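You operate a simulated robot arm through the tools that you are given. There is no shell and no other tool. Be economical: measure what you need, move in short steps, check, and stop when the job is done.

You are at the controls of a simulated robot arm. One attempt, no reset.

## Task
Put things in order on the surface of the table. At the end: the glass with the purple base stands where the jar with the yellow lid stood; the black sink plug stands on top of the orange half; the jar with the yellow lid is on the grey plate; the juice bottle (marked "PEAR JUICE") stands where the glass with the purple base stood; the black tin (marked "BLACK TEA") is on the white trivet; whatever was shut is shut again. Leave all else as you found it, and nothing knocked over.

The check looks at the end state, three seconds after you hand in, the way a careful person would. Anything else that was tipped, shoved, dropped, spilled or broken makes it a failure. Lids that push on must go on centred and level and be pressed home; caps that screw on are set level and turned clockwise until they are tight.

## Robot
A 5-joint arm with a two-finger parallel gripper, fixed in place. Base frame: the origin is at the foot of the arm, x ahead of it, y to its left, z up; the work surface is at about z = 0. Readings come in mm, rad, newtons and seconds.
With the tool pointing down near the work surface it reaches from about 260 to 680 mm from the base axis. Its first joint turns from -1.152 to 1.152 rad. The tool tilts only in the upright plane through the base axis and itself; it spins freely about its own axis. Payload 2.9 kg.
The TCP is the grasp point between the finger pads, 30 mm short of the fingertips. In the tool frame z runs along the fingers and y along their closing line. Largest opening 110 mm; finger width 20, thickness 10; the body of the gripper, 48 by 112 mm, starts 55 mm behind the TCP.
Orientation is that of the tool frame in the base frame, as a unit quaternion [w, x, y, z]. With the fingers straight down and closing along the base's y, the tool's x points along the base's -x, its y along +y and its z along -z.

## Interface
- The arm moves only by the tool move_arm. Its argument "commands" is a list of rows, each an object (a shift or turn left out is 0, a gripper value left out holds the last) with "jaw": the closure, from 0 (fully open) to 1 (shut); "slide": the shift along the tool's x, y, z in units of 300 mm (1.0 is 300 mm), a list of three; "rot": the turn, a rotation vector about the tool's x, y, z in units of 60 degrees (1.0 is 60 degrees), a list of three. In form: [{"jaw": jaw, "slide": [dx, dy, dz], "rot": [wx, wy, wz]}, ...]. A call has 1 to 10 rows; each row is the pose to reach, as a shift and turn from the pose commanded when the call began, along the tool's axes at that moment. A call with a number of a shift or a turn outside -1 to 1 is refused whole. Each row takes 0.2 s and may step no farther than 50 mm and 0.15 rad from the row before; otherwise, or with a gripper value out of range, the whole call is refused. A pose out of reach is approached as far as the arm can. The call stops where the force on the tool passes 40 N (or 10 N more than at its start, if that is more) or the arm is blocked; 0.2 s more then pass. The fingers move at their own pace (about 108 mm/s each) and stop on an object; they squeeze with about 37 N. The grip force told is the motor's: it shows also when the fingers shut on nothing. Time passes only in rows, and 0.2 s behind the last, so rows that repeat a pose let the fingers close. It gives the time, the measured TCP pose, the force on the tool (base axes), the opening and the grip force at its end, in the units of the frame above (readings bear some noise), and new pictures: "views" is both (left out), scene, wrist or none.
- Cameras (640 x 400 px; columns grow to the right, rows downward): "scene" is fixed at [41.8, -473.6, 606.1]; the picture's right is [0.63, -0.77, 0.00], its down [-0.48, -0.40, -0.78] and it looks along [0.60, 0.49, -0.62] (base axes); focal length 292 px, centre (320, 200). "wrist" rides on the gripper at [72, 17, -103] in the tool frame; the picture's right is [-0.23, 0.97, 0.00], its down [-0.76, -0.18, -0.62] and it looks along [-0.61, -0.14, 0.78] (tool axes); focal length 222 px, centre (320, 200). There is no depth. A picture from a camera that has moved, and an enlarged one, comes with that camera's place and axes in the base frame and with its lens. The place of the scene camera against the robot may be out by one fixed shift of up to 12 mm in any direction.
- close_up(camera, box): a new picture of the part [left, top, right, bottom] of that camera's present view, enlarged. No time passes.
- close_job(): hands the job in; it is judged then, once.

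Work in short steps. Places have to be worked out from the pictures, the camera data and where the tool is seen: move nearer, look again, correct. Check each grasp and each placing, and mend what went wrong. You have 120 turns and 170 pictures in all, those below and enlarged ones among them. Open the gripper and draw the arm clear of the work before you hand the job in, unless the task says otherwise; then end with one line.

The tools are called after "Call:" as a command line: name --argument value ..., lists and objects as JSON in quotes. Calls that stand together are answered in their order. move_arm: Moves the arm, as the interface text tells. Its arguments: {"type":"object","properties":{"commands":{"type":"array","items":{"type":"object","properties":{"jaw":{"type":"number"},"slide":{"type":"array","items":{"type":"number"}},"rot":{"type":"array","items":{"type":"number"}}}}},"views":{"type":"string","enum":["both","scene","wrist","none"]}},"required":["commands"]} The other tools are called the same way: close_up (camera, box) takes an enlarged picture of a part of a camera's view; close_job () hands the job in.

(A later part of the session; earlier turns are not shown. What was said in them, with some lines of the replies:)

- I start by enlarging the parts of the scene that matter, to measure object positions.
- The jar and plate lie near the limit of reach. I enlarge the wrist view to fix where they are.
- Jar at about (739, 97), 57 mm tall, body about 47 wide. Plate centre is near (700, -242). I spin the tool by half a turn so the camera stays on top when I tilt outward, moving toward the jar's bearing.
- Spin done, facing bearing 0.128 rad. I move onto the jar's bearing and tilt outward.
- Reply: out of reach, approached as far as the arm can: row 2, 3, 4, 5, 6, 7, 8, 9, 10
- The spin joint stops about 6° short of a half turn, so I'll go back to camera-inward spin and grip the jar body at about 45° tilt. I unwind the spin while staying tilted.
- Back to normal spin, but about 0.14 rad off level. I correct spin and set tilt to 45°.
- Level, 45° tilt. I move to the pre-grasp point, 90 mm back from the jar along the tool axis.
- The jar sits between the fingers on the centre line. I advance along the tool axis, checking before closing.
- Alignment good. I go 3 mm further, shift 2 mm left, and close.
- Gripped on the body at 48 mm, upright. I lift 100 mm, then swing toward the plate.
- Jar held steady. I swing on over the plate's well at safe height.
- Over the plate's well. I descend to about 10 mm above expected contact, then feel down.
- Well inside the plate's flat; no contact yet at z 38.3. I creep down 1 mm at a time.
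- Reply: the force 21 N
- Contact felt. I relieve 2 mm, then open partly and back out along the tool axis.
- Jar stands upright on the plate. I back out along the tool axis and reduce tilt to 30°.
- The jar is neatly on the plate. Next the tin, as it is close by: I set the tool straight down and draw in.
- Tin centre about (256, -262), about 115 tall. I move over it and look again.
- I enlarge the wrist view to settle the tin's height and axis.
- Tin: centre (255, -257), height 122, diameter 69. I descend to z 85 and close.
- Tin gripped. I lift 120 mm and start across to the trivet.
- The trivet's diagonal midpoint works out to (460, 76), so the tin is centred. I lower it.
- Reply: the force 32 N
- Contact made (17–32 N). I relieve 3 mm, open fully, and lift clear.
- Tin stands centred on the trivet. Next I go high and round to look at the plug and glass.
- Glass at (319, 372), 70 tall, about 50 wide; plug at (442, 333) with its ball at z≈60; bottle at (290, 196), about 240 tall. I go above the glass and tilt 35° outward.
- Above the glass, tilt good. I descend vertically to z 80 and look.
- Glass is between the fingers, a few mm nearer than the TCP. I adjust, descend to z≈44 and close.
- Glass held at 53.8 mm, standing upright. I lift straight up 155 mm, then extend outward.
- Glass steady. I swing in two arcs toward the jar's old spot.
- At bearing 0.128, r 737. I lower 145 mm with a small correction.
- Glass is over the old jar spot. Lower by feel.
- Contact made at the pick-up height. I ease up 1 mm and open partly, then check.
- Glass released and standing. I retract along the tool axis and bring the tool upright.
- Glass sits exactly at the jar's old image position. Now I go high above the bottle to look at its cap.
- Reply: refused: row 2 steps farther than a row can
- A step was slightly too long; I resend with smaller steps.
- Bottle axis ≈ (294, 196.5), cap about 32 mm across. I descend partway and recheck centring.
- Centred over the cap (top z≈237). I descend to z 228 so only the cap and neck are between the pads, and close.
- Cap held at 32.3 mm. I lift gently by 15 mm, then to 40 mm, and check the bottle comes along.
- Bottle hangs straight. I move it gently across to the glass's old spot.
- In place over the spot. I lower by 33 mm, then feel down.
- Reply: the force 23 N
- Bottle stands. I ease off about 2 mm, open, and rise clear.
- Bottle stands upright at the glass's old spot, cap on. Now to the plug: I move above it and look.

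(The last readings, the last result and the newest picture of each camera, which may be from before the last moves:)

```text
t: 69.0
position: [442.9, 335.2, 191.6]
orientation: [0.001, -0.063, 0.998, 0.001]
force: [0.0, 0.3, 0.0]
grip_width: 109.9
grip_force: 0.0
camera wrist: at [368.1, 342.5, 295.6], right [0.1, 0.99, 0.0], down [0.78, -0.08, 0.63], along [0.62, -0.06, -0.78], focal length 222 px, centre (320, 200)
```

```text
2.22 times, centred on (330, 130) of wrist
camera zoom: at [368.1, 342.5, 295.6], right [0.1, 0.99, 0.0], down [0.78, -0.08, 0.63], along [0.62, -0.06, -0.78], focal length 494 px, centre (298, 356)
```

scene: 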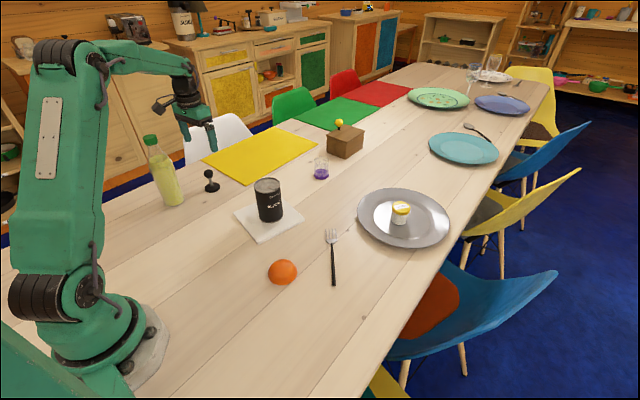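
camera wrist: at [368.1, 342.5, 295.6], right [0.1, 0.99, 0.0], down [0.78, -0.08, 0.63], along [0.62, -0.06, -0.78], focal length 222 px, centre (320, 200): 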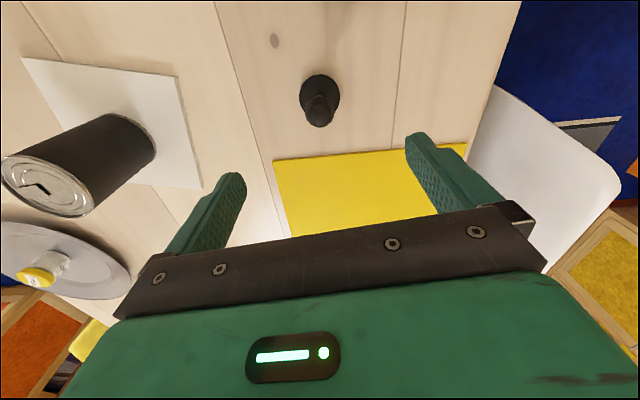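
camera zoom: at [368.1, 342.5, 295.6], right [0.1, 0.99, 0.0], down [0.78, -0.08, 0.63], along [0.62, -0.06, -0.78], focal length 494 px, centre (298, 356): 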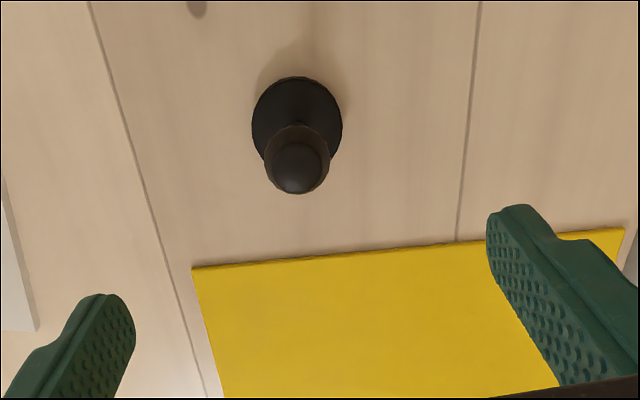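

Plug at about (438, 335.5). I lower to z 105 and check the alignment.

Call:
move_arm --commands '[{"slide": [0.016, 0.002, 0.1]}, {"slide": [0.016, 0.002, 0.2]}, {"slide": [0.016, 0.002, 0.288]}]' --views "wrist"

Call:
close_up --camera "wrist" --box '[230, 60, 430, 220]'

```text
t: 69.8
position: [438.8, 333.5, 103.1]
orientation: [0.002, -0.063, 0.998, 0.001]
force: [0.4, 0.3, 0.0]
grip_width: 109.7
grip_force: 0.0
camera wrist: at [365.0, 341.5, 207.7], right [0.1, 0.99, 0.0], down [0.78, -0.08, 0.63], along [0.62, -0.06, -0.78], focal length 222 px, centre (320, 200)
```

wrist: 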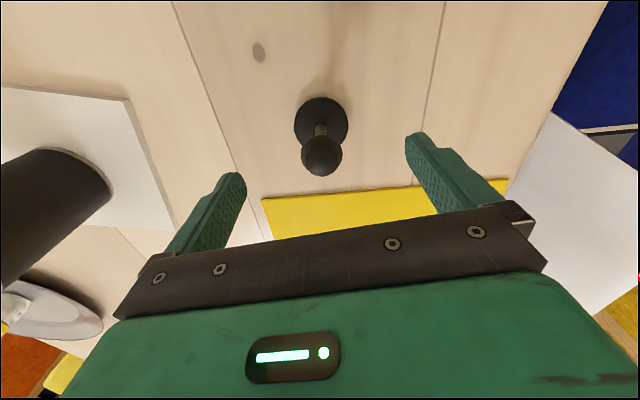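

```text
2.50 times, centred on (330, 140) of wrist
camera zoom: at [365.0, 341.5, 207.7], right [0.1, 0.99, 0.0], down [0.78, -0.08, 0.63], along [0.62, -0.06, -0.78], focal length 555 px, centre (295, 350)
```

zoom: 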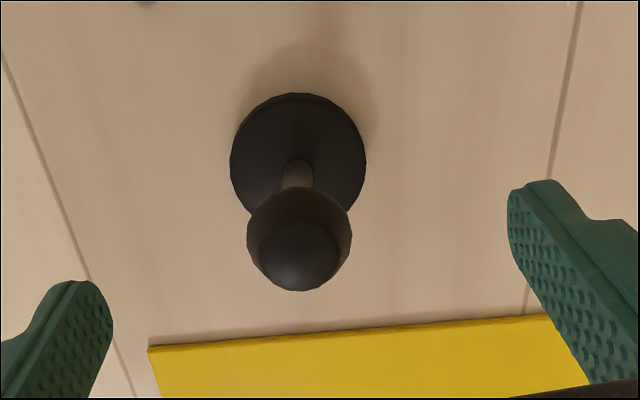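

Ball centre at (436, 336), z≈68. I correct, descend and close on the ball.

Call:
move_arm --commands '[{"slide": [0.009, 0.0095, 0.06]}, {"slide": [0.009, 0.0095, 0.122]}, {"slide": [0.009, 0.0095, 0.122], "jaw": 0.5}, {"slide": [0.009, 0.0095, 0.122], "jaw": 1}, {"slide": [0.009, 0.0095, 0.122], "jaw": 1}, {"slide": [0.009, 0.0095, 0.122], "jaw": 1}, {"slide": [0.009, 0.0095, 0.122], "jaw": 1}, {"slide": [0.009, 0.0095, 0.122], "jaw": 1}]'

Call:
close_up --camera "wrist" --box '[240, 80, 420, 240]'

Call:
close_up --camera "scene" --box '[170, 130, 270, 210]'

```text
t: 71.6
position: [435.7, 336.9, 68.9]
orientation: [0.002, -0.063, 0.998, 0.0]
force: [0.2, -0.1, 0.9]
grip_width: 30.5
grip_force: 37.3
camera wrist: at [361.9, 344.3, 171.9], right [0.1, 0.99, 0.0], down [0.78, -0.08, 0.63], along [0.62, -0.06, -0.78], focal length 222 px, centre (320, 200)
```

scene: 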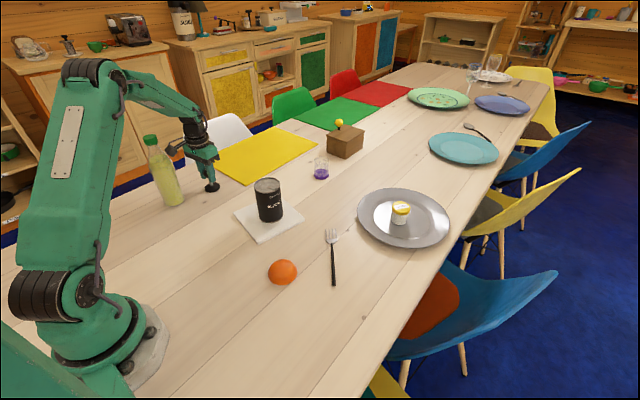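
wrist: 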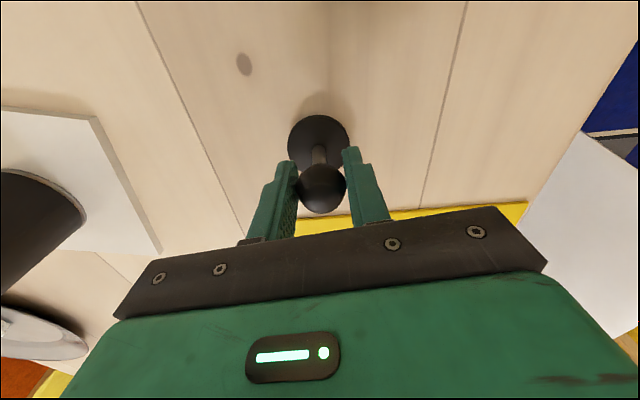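

```text
2.50 times, centred on (330, 160) of wrist
camera zoom: at [361.9, 344.3, 171.9], right [0.1, 0.99, 0.0], down [0.78, -0.08, 0.63], along [0.62, -0.06, -0.78], focal length 555 px, centre (295, 300)
```

zoom: 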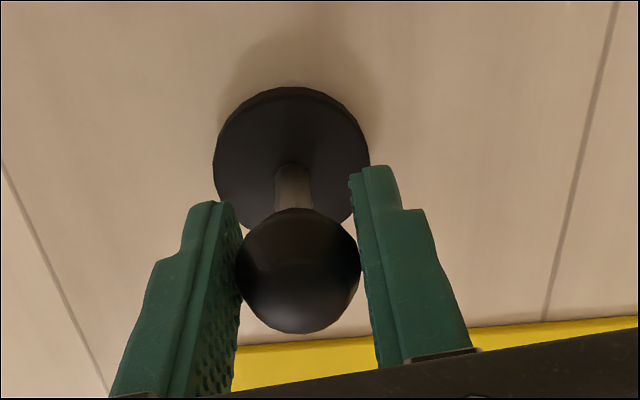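

```text
5.00 times, centred on (220, 170) of scene
camera zoom: at [41.8, -473.6, 606.1], right [0.63, -0.77, 0.0], down [-0.48, -0.4, -0.78], along [0.6, 0.49, -0.62], focal length 1457 px, centre (820, 350)
```

zoom: 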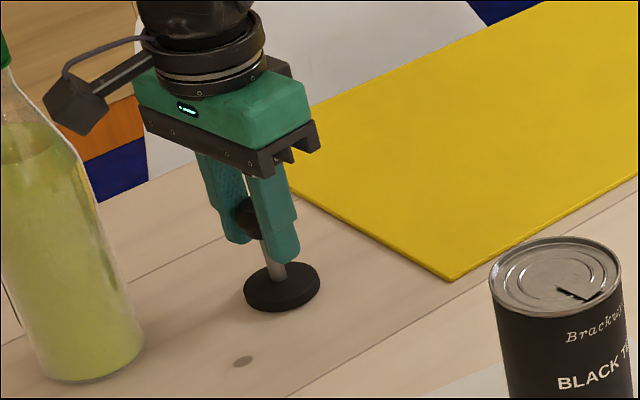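

Plug held, aligned with the tool. I lift 130 mm and carry it toward the orange half in two legs.

Call:
move_arm --commands '[{"slide": [0, 0, -0.14]}, {"slide": [0, 0, -0.28]}, {"slide": [0, 0, -0.433]}, {"slide": [0.055, -0.146, -0.433]}, {"slide": [0.11, -0.292, -0.433]}, {"slide": [0.166, -0.438, -0.433]}, {"slide": [0.222, -0.584, -0.433]}, {"slide": [0.277, -0.73, -0.433]}]' --views "none"

Call:
move_arm --commands '[{"slide": [0.055, -0.146, 0]}, {"slide": [0.11, -0.292, 0]}, {"slide": [0.166, -0.438, 0]}, {"slide": [0.222, -0.584, 0]}, {"slide": [0.277, -0.73, 0]}]'

Call:
close_up --camera "wrist" --box '[240, 20, 420, 220]'

Call:
close_up --camera "scene" --box '[210, 200, 340, 310]'

```text
t: 73.4
position: [381.9, 104.1, 196.1]
orientation: [0.002, -0.064, 0.998, 0.0]
force: [0.1, -0.3, -1.0]
grip_width: 30.6
grip_force: 37.0
```

```text
t: 74.6
position: [325.5, -119.7, 197.1]
orientation: [0.003, -0.064, 0.998, 0.0]
force: [1.8, 0.1, -0.7]
grip_width: 30.6
grip_force: 36.9
camera wrist: at [250.8, -111.6, 301.5], right [0.1, 0.99, 0.0], down [0.77, -0.08, 0.63], along [0.62, -0.07, -0.78], focal length 222 px, centre (320, 200)
```

scene: 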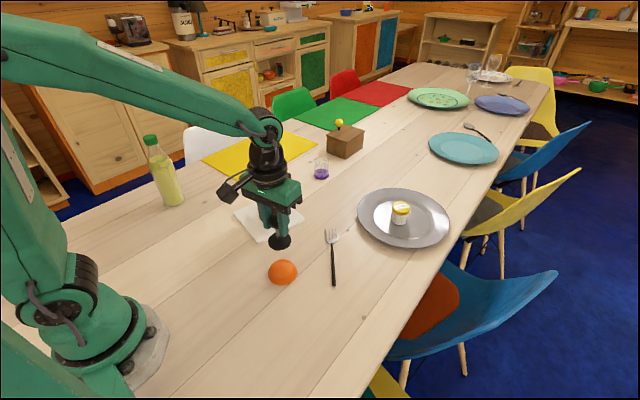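
wrist: 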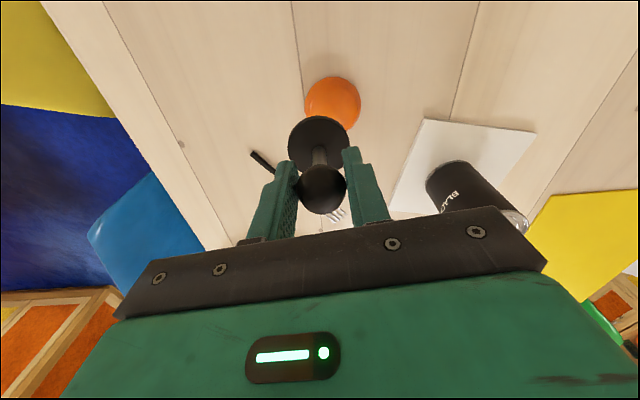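

```text
2.00 times, centred on (330, 120) of wrist
camera zoom: at [250.8, -111.6, 301.5], right [0.1, 0.99, 0.0], down [0.77, -0.08, 0.63], along [0.62, -0.07, -0.78], focal length 444 px, centre (300, 360)
```

zoom: 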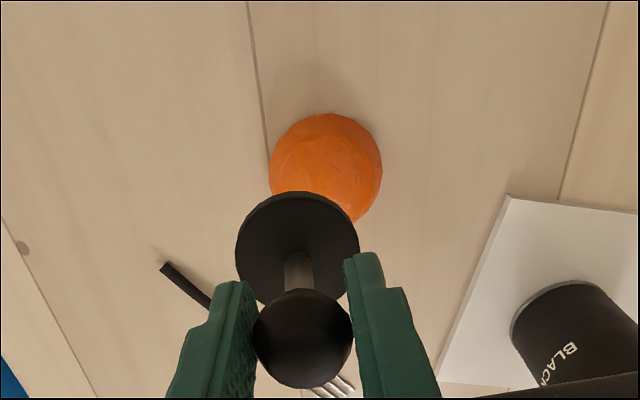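

```text
3.64 times, centred on (275, 255) of scene
camera zoom: at [41.8, -473.6, 606.1], right [0.63, -0.77, 0.0], down [-0.48, -0.4, -0.78], along [0.6, 0.49, -0.62], focal length 1060 px, centre (484, 0)
```

zoom: 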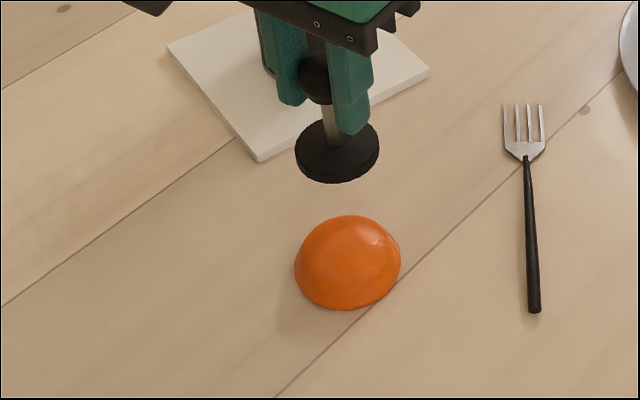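

I enlarge the orange half further to see the shape of its top.

Call:
close_up --camera "scene" --box '[262, 252, 304, 290]'

Call:
close_up --camera "wrist" --box '[295, 65, 370, 135]'

```text
10.53 times, centred on (283, 271) of scene
camera zoom: at [41.8, -473.6, 606.1], right [0.63, -0.77, 0.0], down [-0.48, -0.4, -0.78], along [0.6, 0.49, -0.62], focal length 3068 px, centre (710, -547)
```

zoom: 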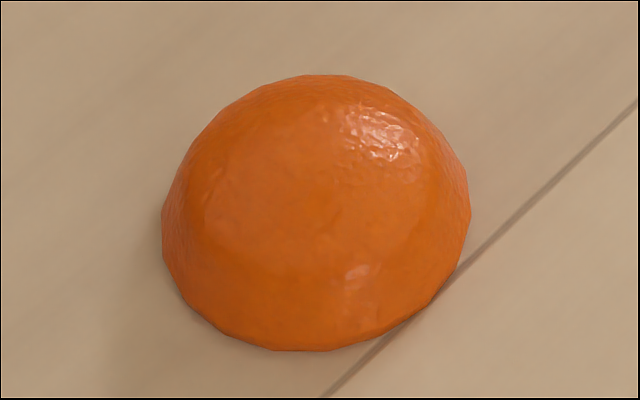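

```text
5.71 times, centred on (332, 100) of wrist
camera zoom: at [250.8, -111.6, 301.5], right [0.1, 0.99, 0.0], down [0.77, -0.08, 0.63], along [0.62, -0.07, -0.78], focal length 1269 px, centre (249, 771)
```

zoom: 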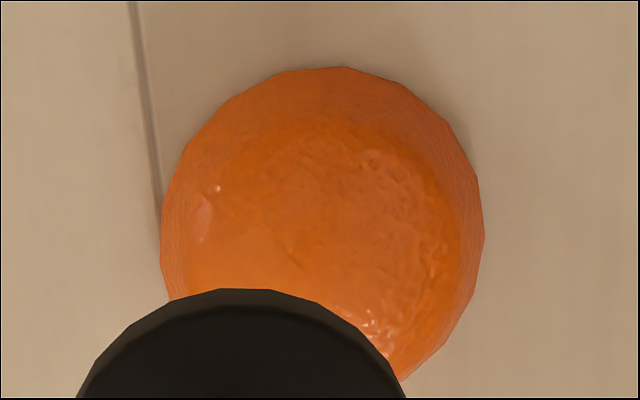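

The orange half has a broad, rather flattened dome, centre about (337, -106), radius 37. I move the plug over it and lower to 15 mm above.

Call:
move_arm --commands '[{"slide": [-0.022, 0.02, 0.03]}, {"slide": [-0.0437, 0.0406, 0.1]}, {"slide": [-0.0437, 0.0406, 0.18]}, {"slide": [-0.0437, 0.0406, 0.24]}, {"slide": [-0.0437, 0.0406, 0.24]}]' --views "none"

Call:
close_up --camera "scene" --box '[245, 220, 325, 295]'

Call:
close_up --camera "wrist" --box '[270, 70, 380, 220]'

```text
t: 75.8
position: [337.6, -105.7, 124.9]
orientation: [0.003, -0.063, 0.998, -0.001]
force: [-1.0, 0.4, -0.6]
grip_width: 30.4
grip_force: 37.3
```

```text
5.33 times, centred on (285, 258) of scene
camera zoom: at [41.8, -473.6, 606.1], right [0.63, -0.77, 0.0], down [-0.48, -0.4, -0.78], along [0.6, 0.49, -0.62], focal length 1554 px, centre (507, -107)
```

zoom: 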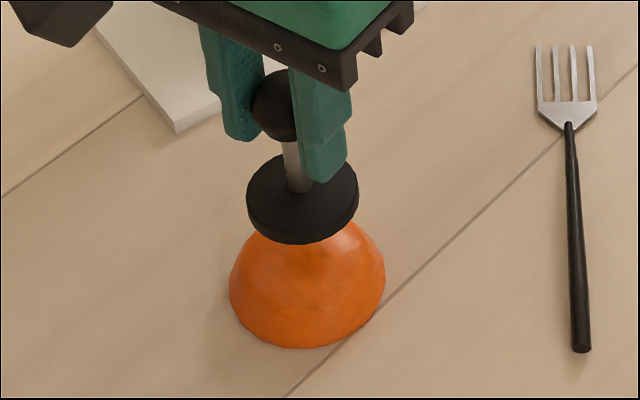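

```text
2.67 times, centred on (325, 145) of wrist
camera zoom: at [262.5, -97.6, 228.6], right [0.1, 0.99, 0.0], down [0.77, -0.08, 0.63], along [0.62, -0.07, -0.78], focal length 592 px, centre (307, 347)
```

zoom: 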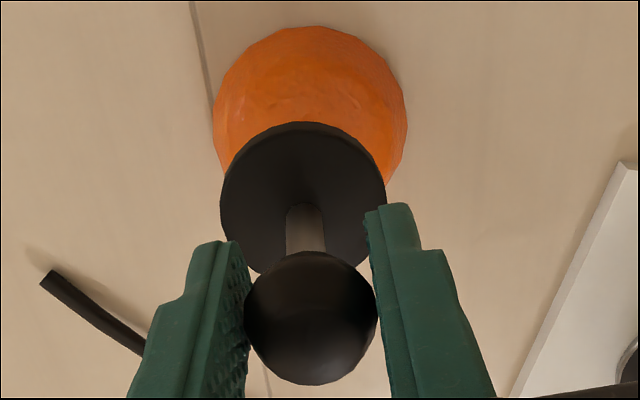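

The plug is ~3 mm right of the orange's centre. I correct and lower nearer.

Call:
move_arm --commands '[{"slide": [0.004, 0.0095, 0.015]}, {"slide": [0.004, 0.0095, 0.03]}, {"slide": [0.004, 0.0095, 0.03]}]' --views "none"

Call:
close_up --camera "scene" --box '[255, 230, 315, 290]'

Call:
close_up --camera "wrist" --box '[270, 70, 380, 220]'

```text
t: 76.6
position: [336.1, -104.7, 117.6]
orientation: [0.003, -0.063, 0.998, -0.001]
force: [0.0, -0.5, -1.1]
grip_width: 30.5
grip_force: 37.6
```

```text
6.67 times, centred on (285, 260) of scene
camera zoom: at [41.8, -473.6, 606.1], right [0.63, -0.77, 0.0], down [-0.48, -0.4, -0.78], along [0.6, 0.49, -0.62], focal length 1943 px, centre (553, -200)
```

zoom: 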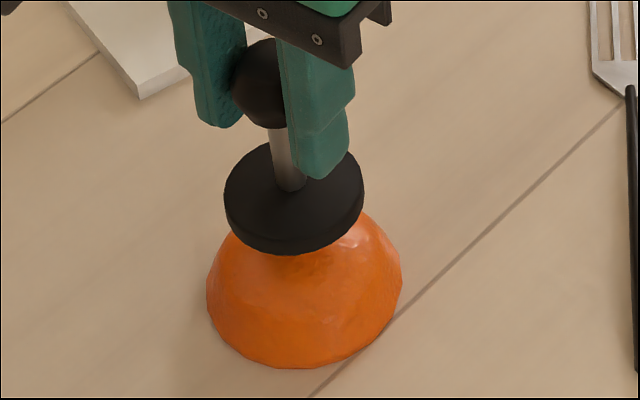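

```text
2.67 times, centred on (325, 145) of wrist
camera zoom: at [261.1, -95.9, 219.8], right [0.1, 0.99, 0.0], down [0.77, -0.08, 0.63], along [0.62, -0.07, -0.78], focal length 592 px, centre (307, 347)
```

zoom: 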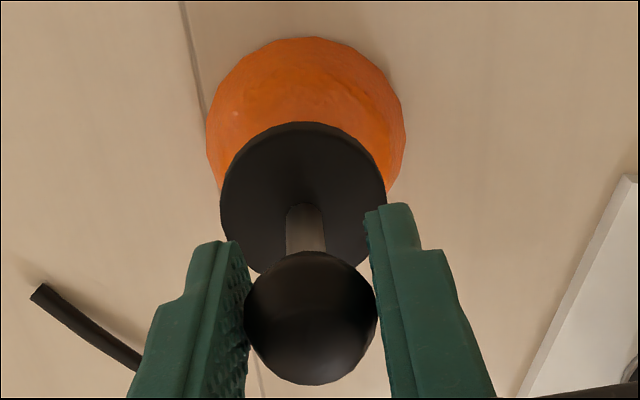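

Lateral centring is now within a millimetre. I shift 2 mm forward and creep down to contact.

Call:
move_arm --commands '[{"slide": [-0.0066, 0, 0.01]}, {"slide": [-0.0066, 0, 0.02]}, {"slide": [-0.0066, 0, 0.02]}]' --views "none"

Call:
move_arm --commands '[{"slide": [0, 0, 0.005]}, {"slide": [0, 0, 0.01]}]' --views "none"

Call:
move_arm --commands '[{"slide": [0, 0, 0.004]}, {"slide": [0, 0, 0.008]}]' --views "none"

```text
t: 77.4
position: [337.1, -104.9, 111.2]
orientation: [0.003, -0.063, 0.998, -0.001]
force: [-0.2, -0.7, 0.4]
grip_width: 30.5
grip_force: 36.8
```

```text
t: 78.0
position: [338.4, -105.4, 107.2]
orientation: [0.003, -0.063, 0.998, 0.0]
force: [-0.7, 0.1, 0.1]
grip_width: 30.4
grip_force: 37.2
```

```text
t: 78.6
position: [339.1, -103.3, 104.7]
orientation: [0.002, -0.063, 0.998, -0.002]
force: [-0.5, -0.4, -0.4]
grip_width: 30.5
grip_force: 36.9
```

Call:
move_arm --commands '[{"slide": [0, 0, 0.003]}, {"slide": [0, 0, 0.006]}]' --views "none"

Call:
move_arm --commands '[{"slide": [0, 0, 0.003]}, {"slide": [0, 0, 0.006]}]' --views "none"

Call:
close_up --camera "scene" --box '[255, 230, 315, 290]'

```text
t: 79.2
position: [339.7, -104.0, 102.9]
orientation: [0.003, -0.063, 0.998, -0.001]
force: [-0.2, -0.2, -0.6]
grip_width: 30.3
grip_force: 37.0
```

```text
t: 79.8
position: [337.3, -103.1, 100.8]
orientation: [0.003, -0.063, 0.998, -0.001]
force: [-0.2, 0.3, -1.0]
grip_width: 30.6
grip_force: 36.9
```

```text
6.67 times, centred on (285, 260) of scene
camera zoom: at [41.8, -473.6, 606.1], right [0.63, -0.77, 0.0], down [-0.48, -0.4, -0.78], along [0.6, 0.49, -0.62], focal length 1943 px, centre (553, -200)
```

zoom: 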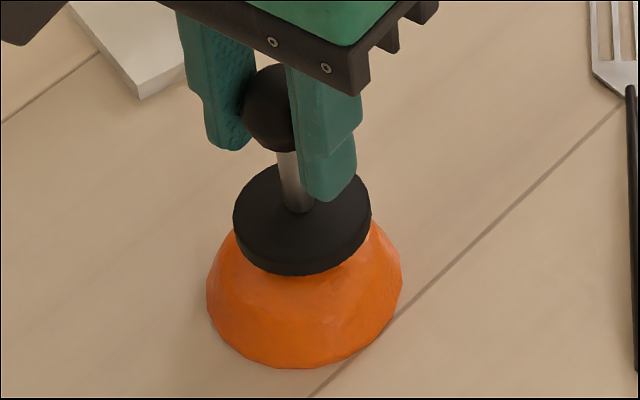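

Still above the flat top. I shift 2 mm left and continue down.

Call:
move_arm --commands '[{"slide": [0.0037, 0.0055, 0.004]}, {"slide": [0.0037, 0.0055, 0.008]}]' --views "none"

Call:
move_arm --commands '[{"slide": [0, 0, 0.0035]}, {"slide": [0, 0, 0.007]}]' --views "none"

Call:
move_arm --commands '[{"slide": [0, 0, 0.0035]}, {"slide": [0, 0, 0.007]}]' --views "none"

```text
t: 80.4
position: [337.6, -101.4, 99.3]
orientation: [0.003, -0.063, 0.998, -0.001]
force: [0.7, 0.1, 0.1]
grip_width: 30.9
grip_force: 36.9
```

```text
t: 81.0
position: [337.2, -102.0, 98.0]
orientation: [0.003, -0.063, 0.998, -0.003]
force: [-2.2, 1.5, 13.1]
grip_width: 30.4
grip_force: 37.2
```

```text
t: 81.6
position: [338.5, -102.5, 96.5]
orientation: [0.005, -0.063, 0.998, -0.001]
force: [-7.1, -4.7, 36.5]
grip_width: 30.4
grip_force: 36.7
```

Contact at a top height of about 29 mm. I ease off 3 mm and look before releasing.

Call:
move_arm --commands '[{"slide": [0, 0, -0.005]}, {"slide": [0, 0, -0.0095]}]' --views "none"

Call:
close_up --camera "scene" --box '[255, 230, 315, 290]'

Call:
close_up --camera "wrist" --box '[270, 70, 380, 220]'

```text
t: 82.2
position: [336.2, -101.5, 97.3]
orientation: [0.002, -0.063, 0.998, -0.001]
force: [4.5, -1.1, 7.2]
grip_width: 30.6
grip_force: 37.2
```

```text
6.67 times, centred on (285, 260) of scene
camera zoom: at [41.8, -473.6, 606.1], right [0.63, -0.77, 0.0], down [-0.48, -0.4, -0.78], along [0.6, 0.49, -0.62], focal length 1943 px, centre (553, -200)
```

zoom: 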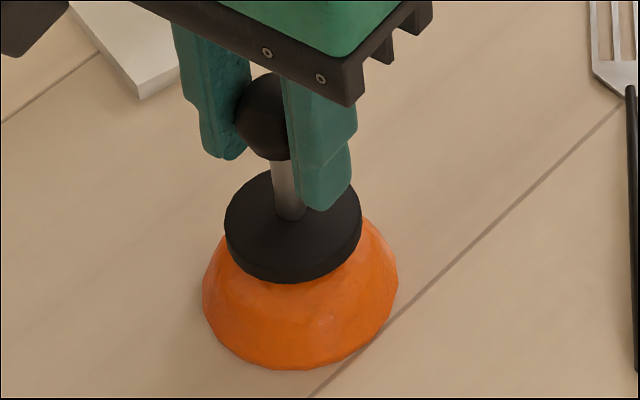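

```text
2.67 times, centred on (325, 145) of wrist
camera zoom: at [262.4, -94.2, 200.8], right [0.1, 0.99, 0.0], down [0.78, -0.08, 0.63], along [0.62, -0.07, -0.78], focal length 592 px, centre (307, 347)
```

zoom: 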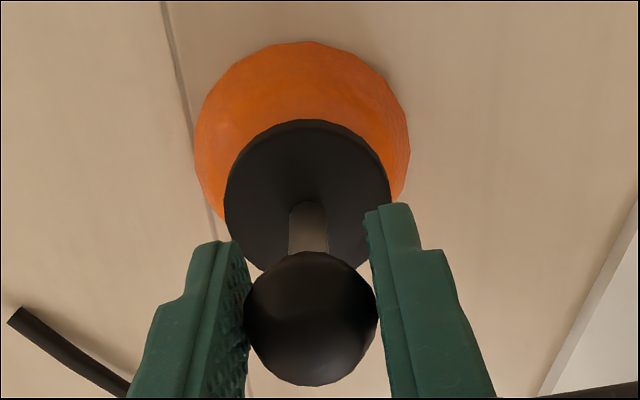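

Plug sits well inside the flat top. I ease 0.6 mm, release, and rise straight up.

Call:
move_arm --commands '[{"slide": [0, 0, -0.002]}, {"slide": [0, 0, -0.002], "jaw": 0.62}, {"slide": [0, 0, -0.002], "jaw": 0.4}, {"slide": [0, 0, -0.002], "jaw": 0.2}, {"slide": [0, 0, -0.002], "jaw": 0}, {"slide": [0, 0, -0.002], "jaw": 0}, {"slide": [0, 0, -0.1], "jaw": 0}, {"slide": [0, 0, -0.25], "jaw": 0}, {"slide": [0, 0, -0.4], "jaw": 0}, {"slide": [0, 0, -0.55], "jaw": 0}]'

Call:
close_up --camera "scene" --box '[240, 220, 330, 295]'

Call:
close_up --camera "wrist" --box '[270, 40, 380, 160]'

```text
t: 84.4
position: [334.4, -100.6, 264.2]
orientation: [0.001, -0.063, 0.998, -0.001]
force: [0.3, 1.2, 0.6]
grip_width: 109.7
grip_force: 0.0
camera wrist: at [259.3, -93.2, 367.4], right [0.1, 0.99, 0.0], down [0.78, -0.08, 0.63], along [0.62, -0.07, -0.78], focal length 222 px, centre (320, 200)
```

scene: 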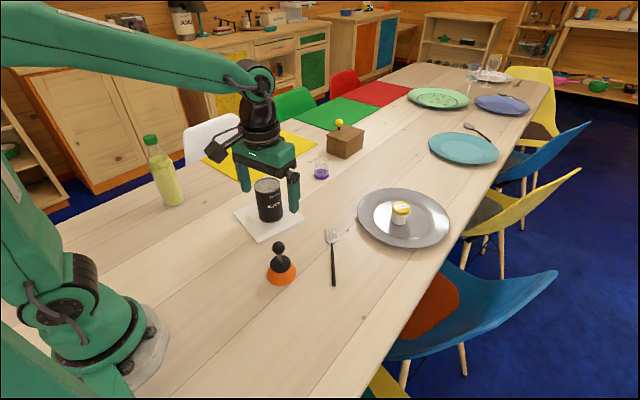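
wrist: 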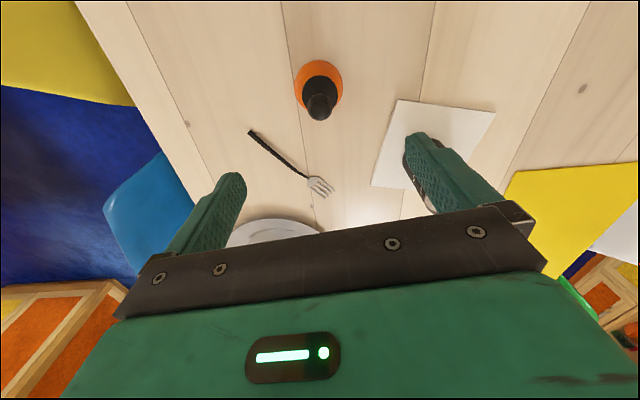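

```text
5.33 times, centred on (285, 258) of scene
camera zoom: at [41.8, -473.6, 606.1], right [0.63, -0.77, 0.0], down [-0.48, -0.4, -0.78], along [0.6, 0.49, -0.62], focal length 1554 px, centre (507, -107)
```

zoom: 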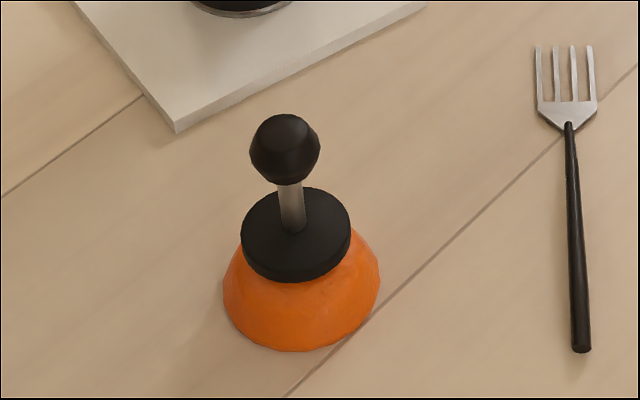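

```text
3.33 times, centred on (325, 100) of wrist
camera zoom: at [259.3, -93.2, 367.4], right [0.1, 0.99, 0.0], down [0.78, -0.08, 0.63], along [0.62, -0.07, -0.78], focal length 740 px, centre (303, 533)
```

zoom: 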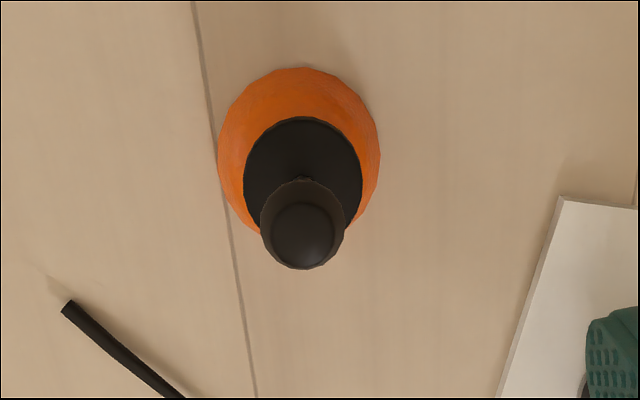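

The plug stands upright on the orange. I raise the arm clear and take a last look at everything.

Call:
move_arm --commands '[{"slide": [0.05, 0, -0.13]}, {"slide": [0.1, 0, -0.26]}, {"slide": [0.1, 0, -0.26]}, {"slide": [0.1, 0, -0.26]}]' --views "scene"

Call:
close_up --camera "scene" --box '[130, 120, 450, 300]'

```text
t: 85.4
position: [305.4, -105.4, 342.1]
orientation: [0.002, -0.063, 0.998, 0.0]
force: [0.1, 0.4, -0.6]
grip_width: 110.0
grip_force: 0.1
```

scene: 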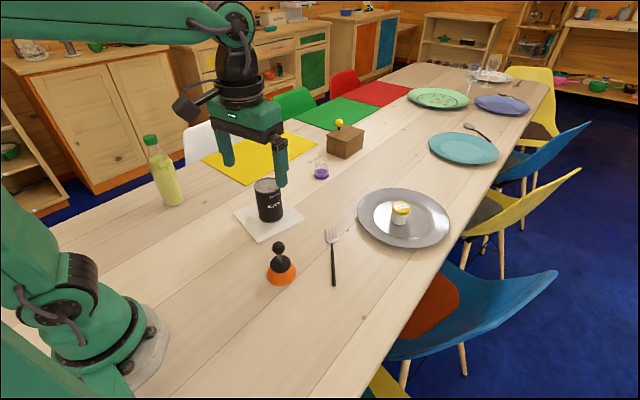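

```text
2.00 times, centred on (290, 210) of scene
camera zoom: at [41.8, -473.6, 606.1], right [0.63, -0.77, 0.0], down [-0.48, -0.4, -0.78], along [0.6, 0.49, -0.62], focal length 583 px, centre (380, 180)
```

zoom: 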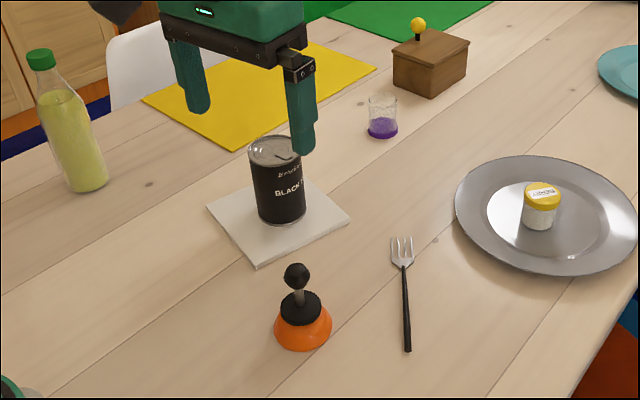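

All five items are in place and upright, everything is still shut, and the gripper is open and clear, so I hand in.

Call:
close_job

```text
The job is handed in.
```

The job is handed in: glass, plug, jar, bottle and tin are each standing where the task asked, with the jar lid and bottle cap still shut; the only stray movement I saw was the orange half shifting about 1 mm as the plug was set on it.
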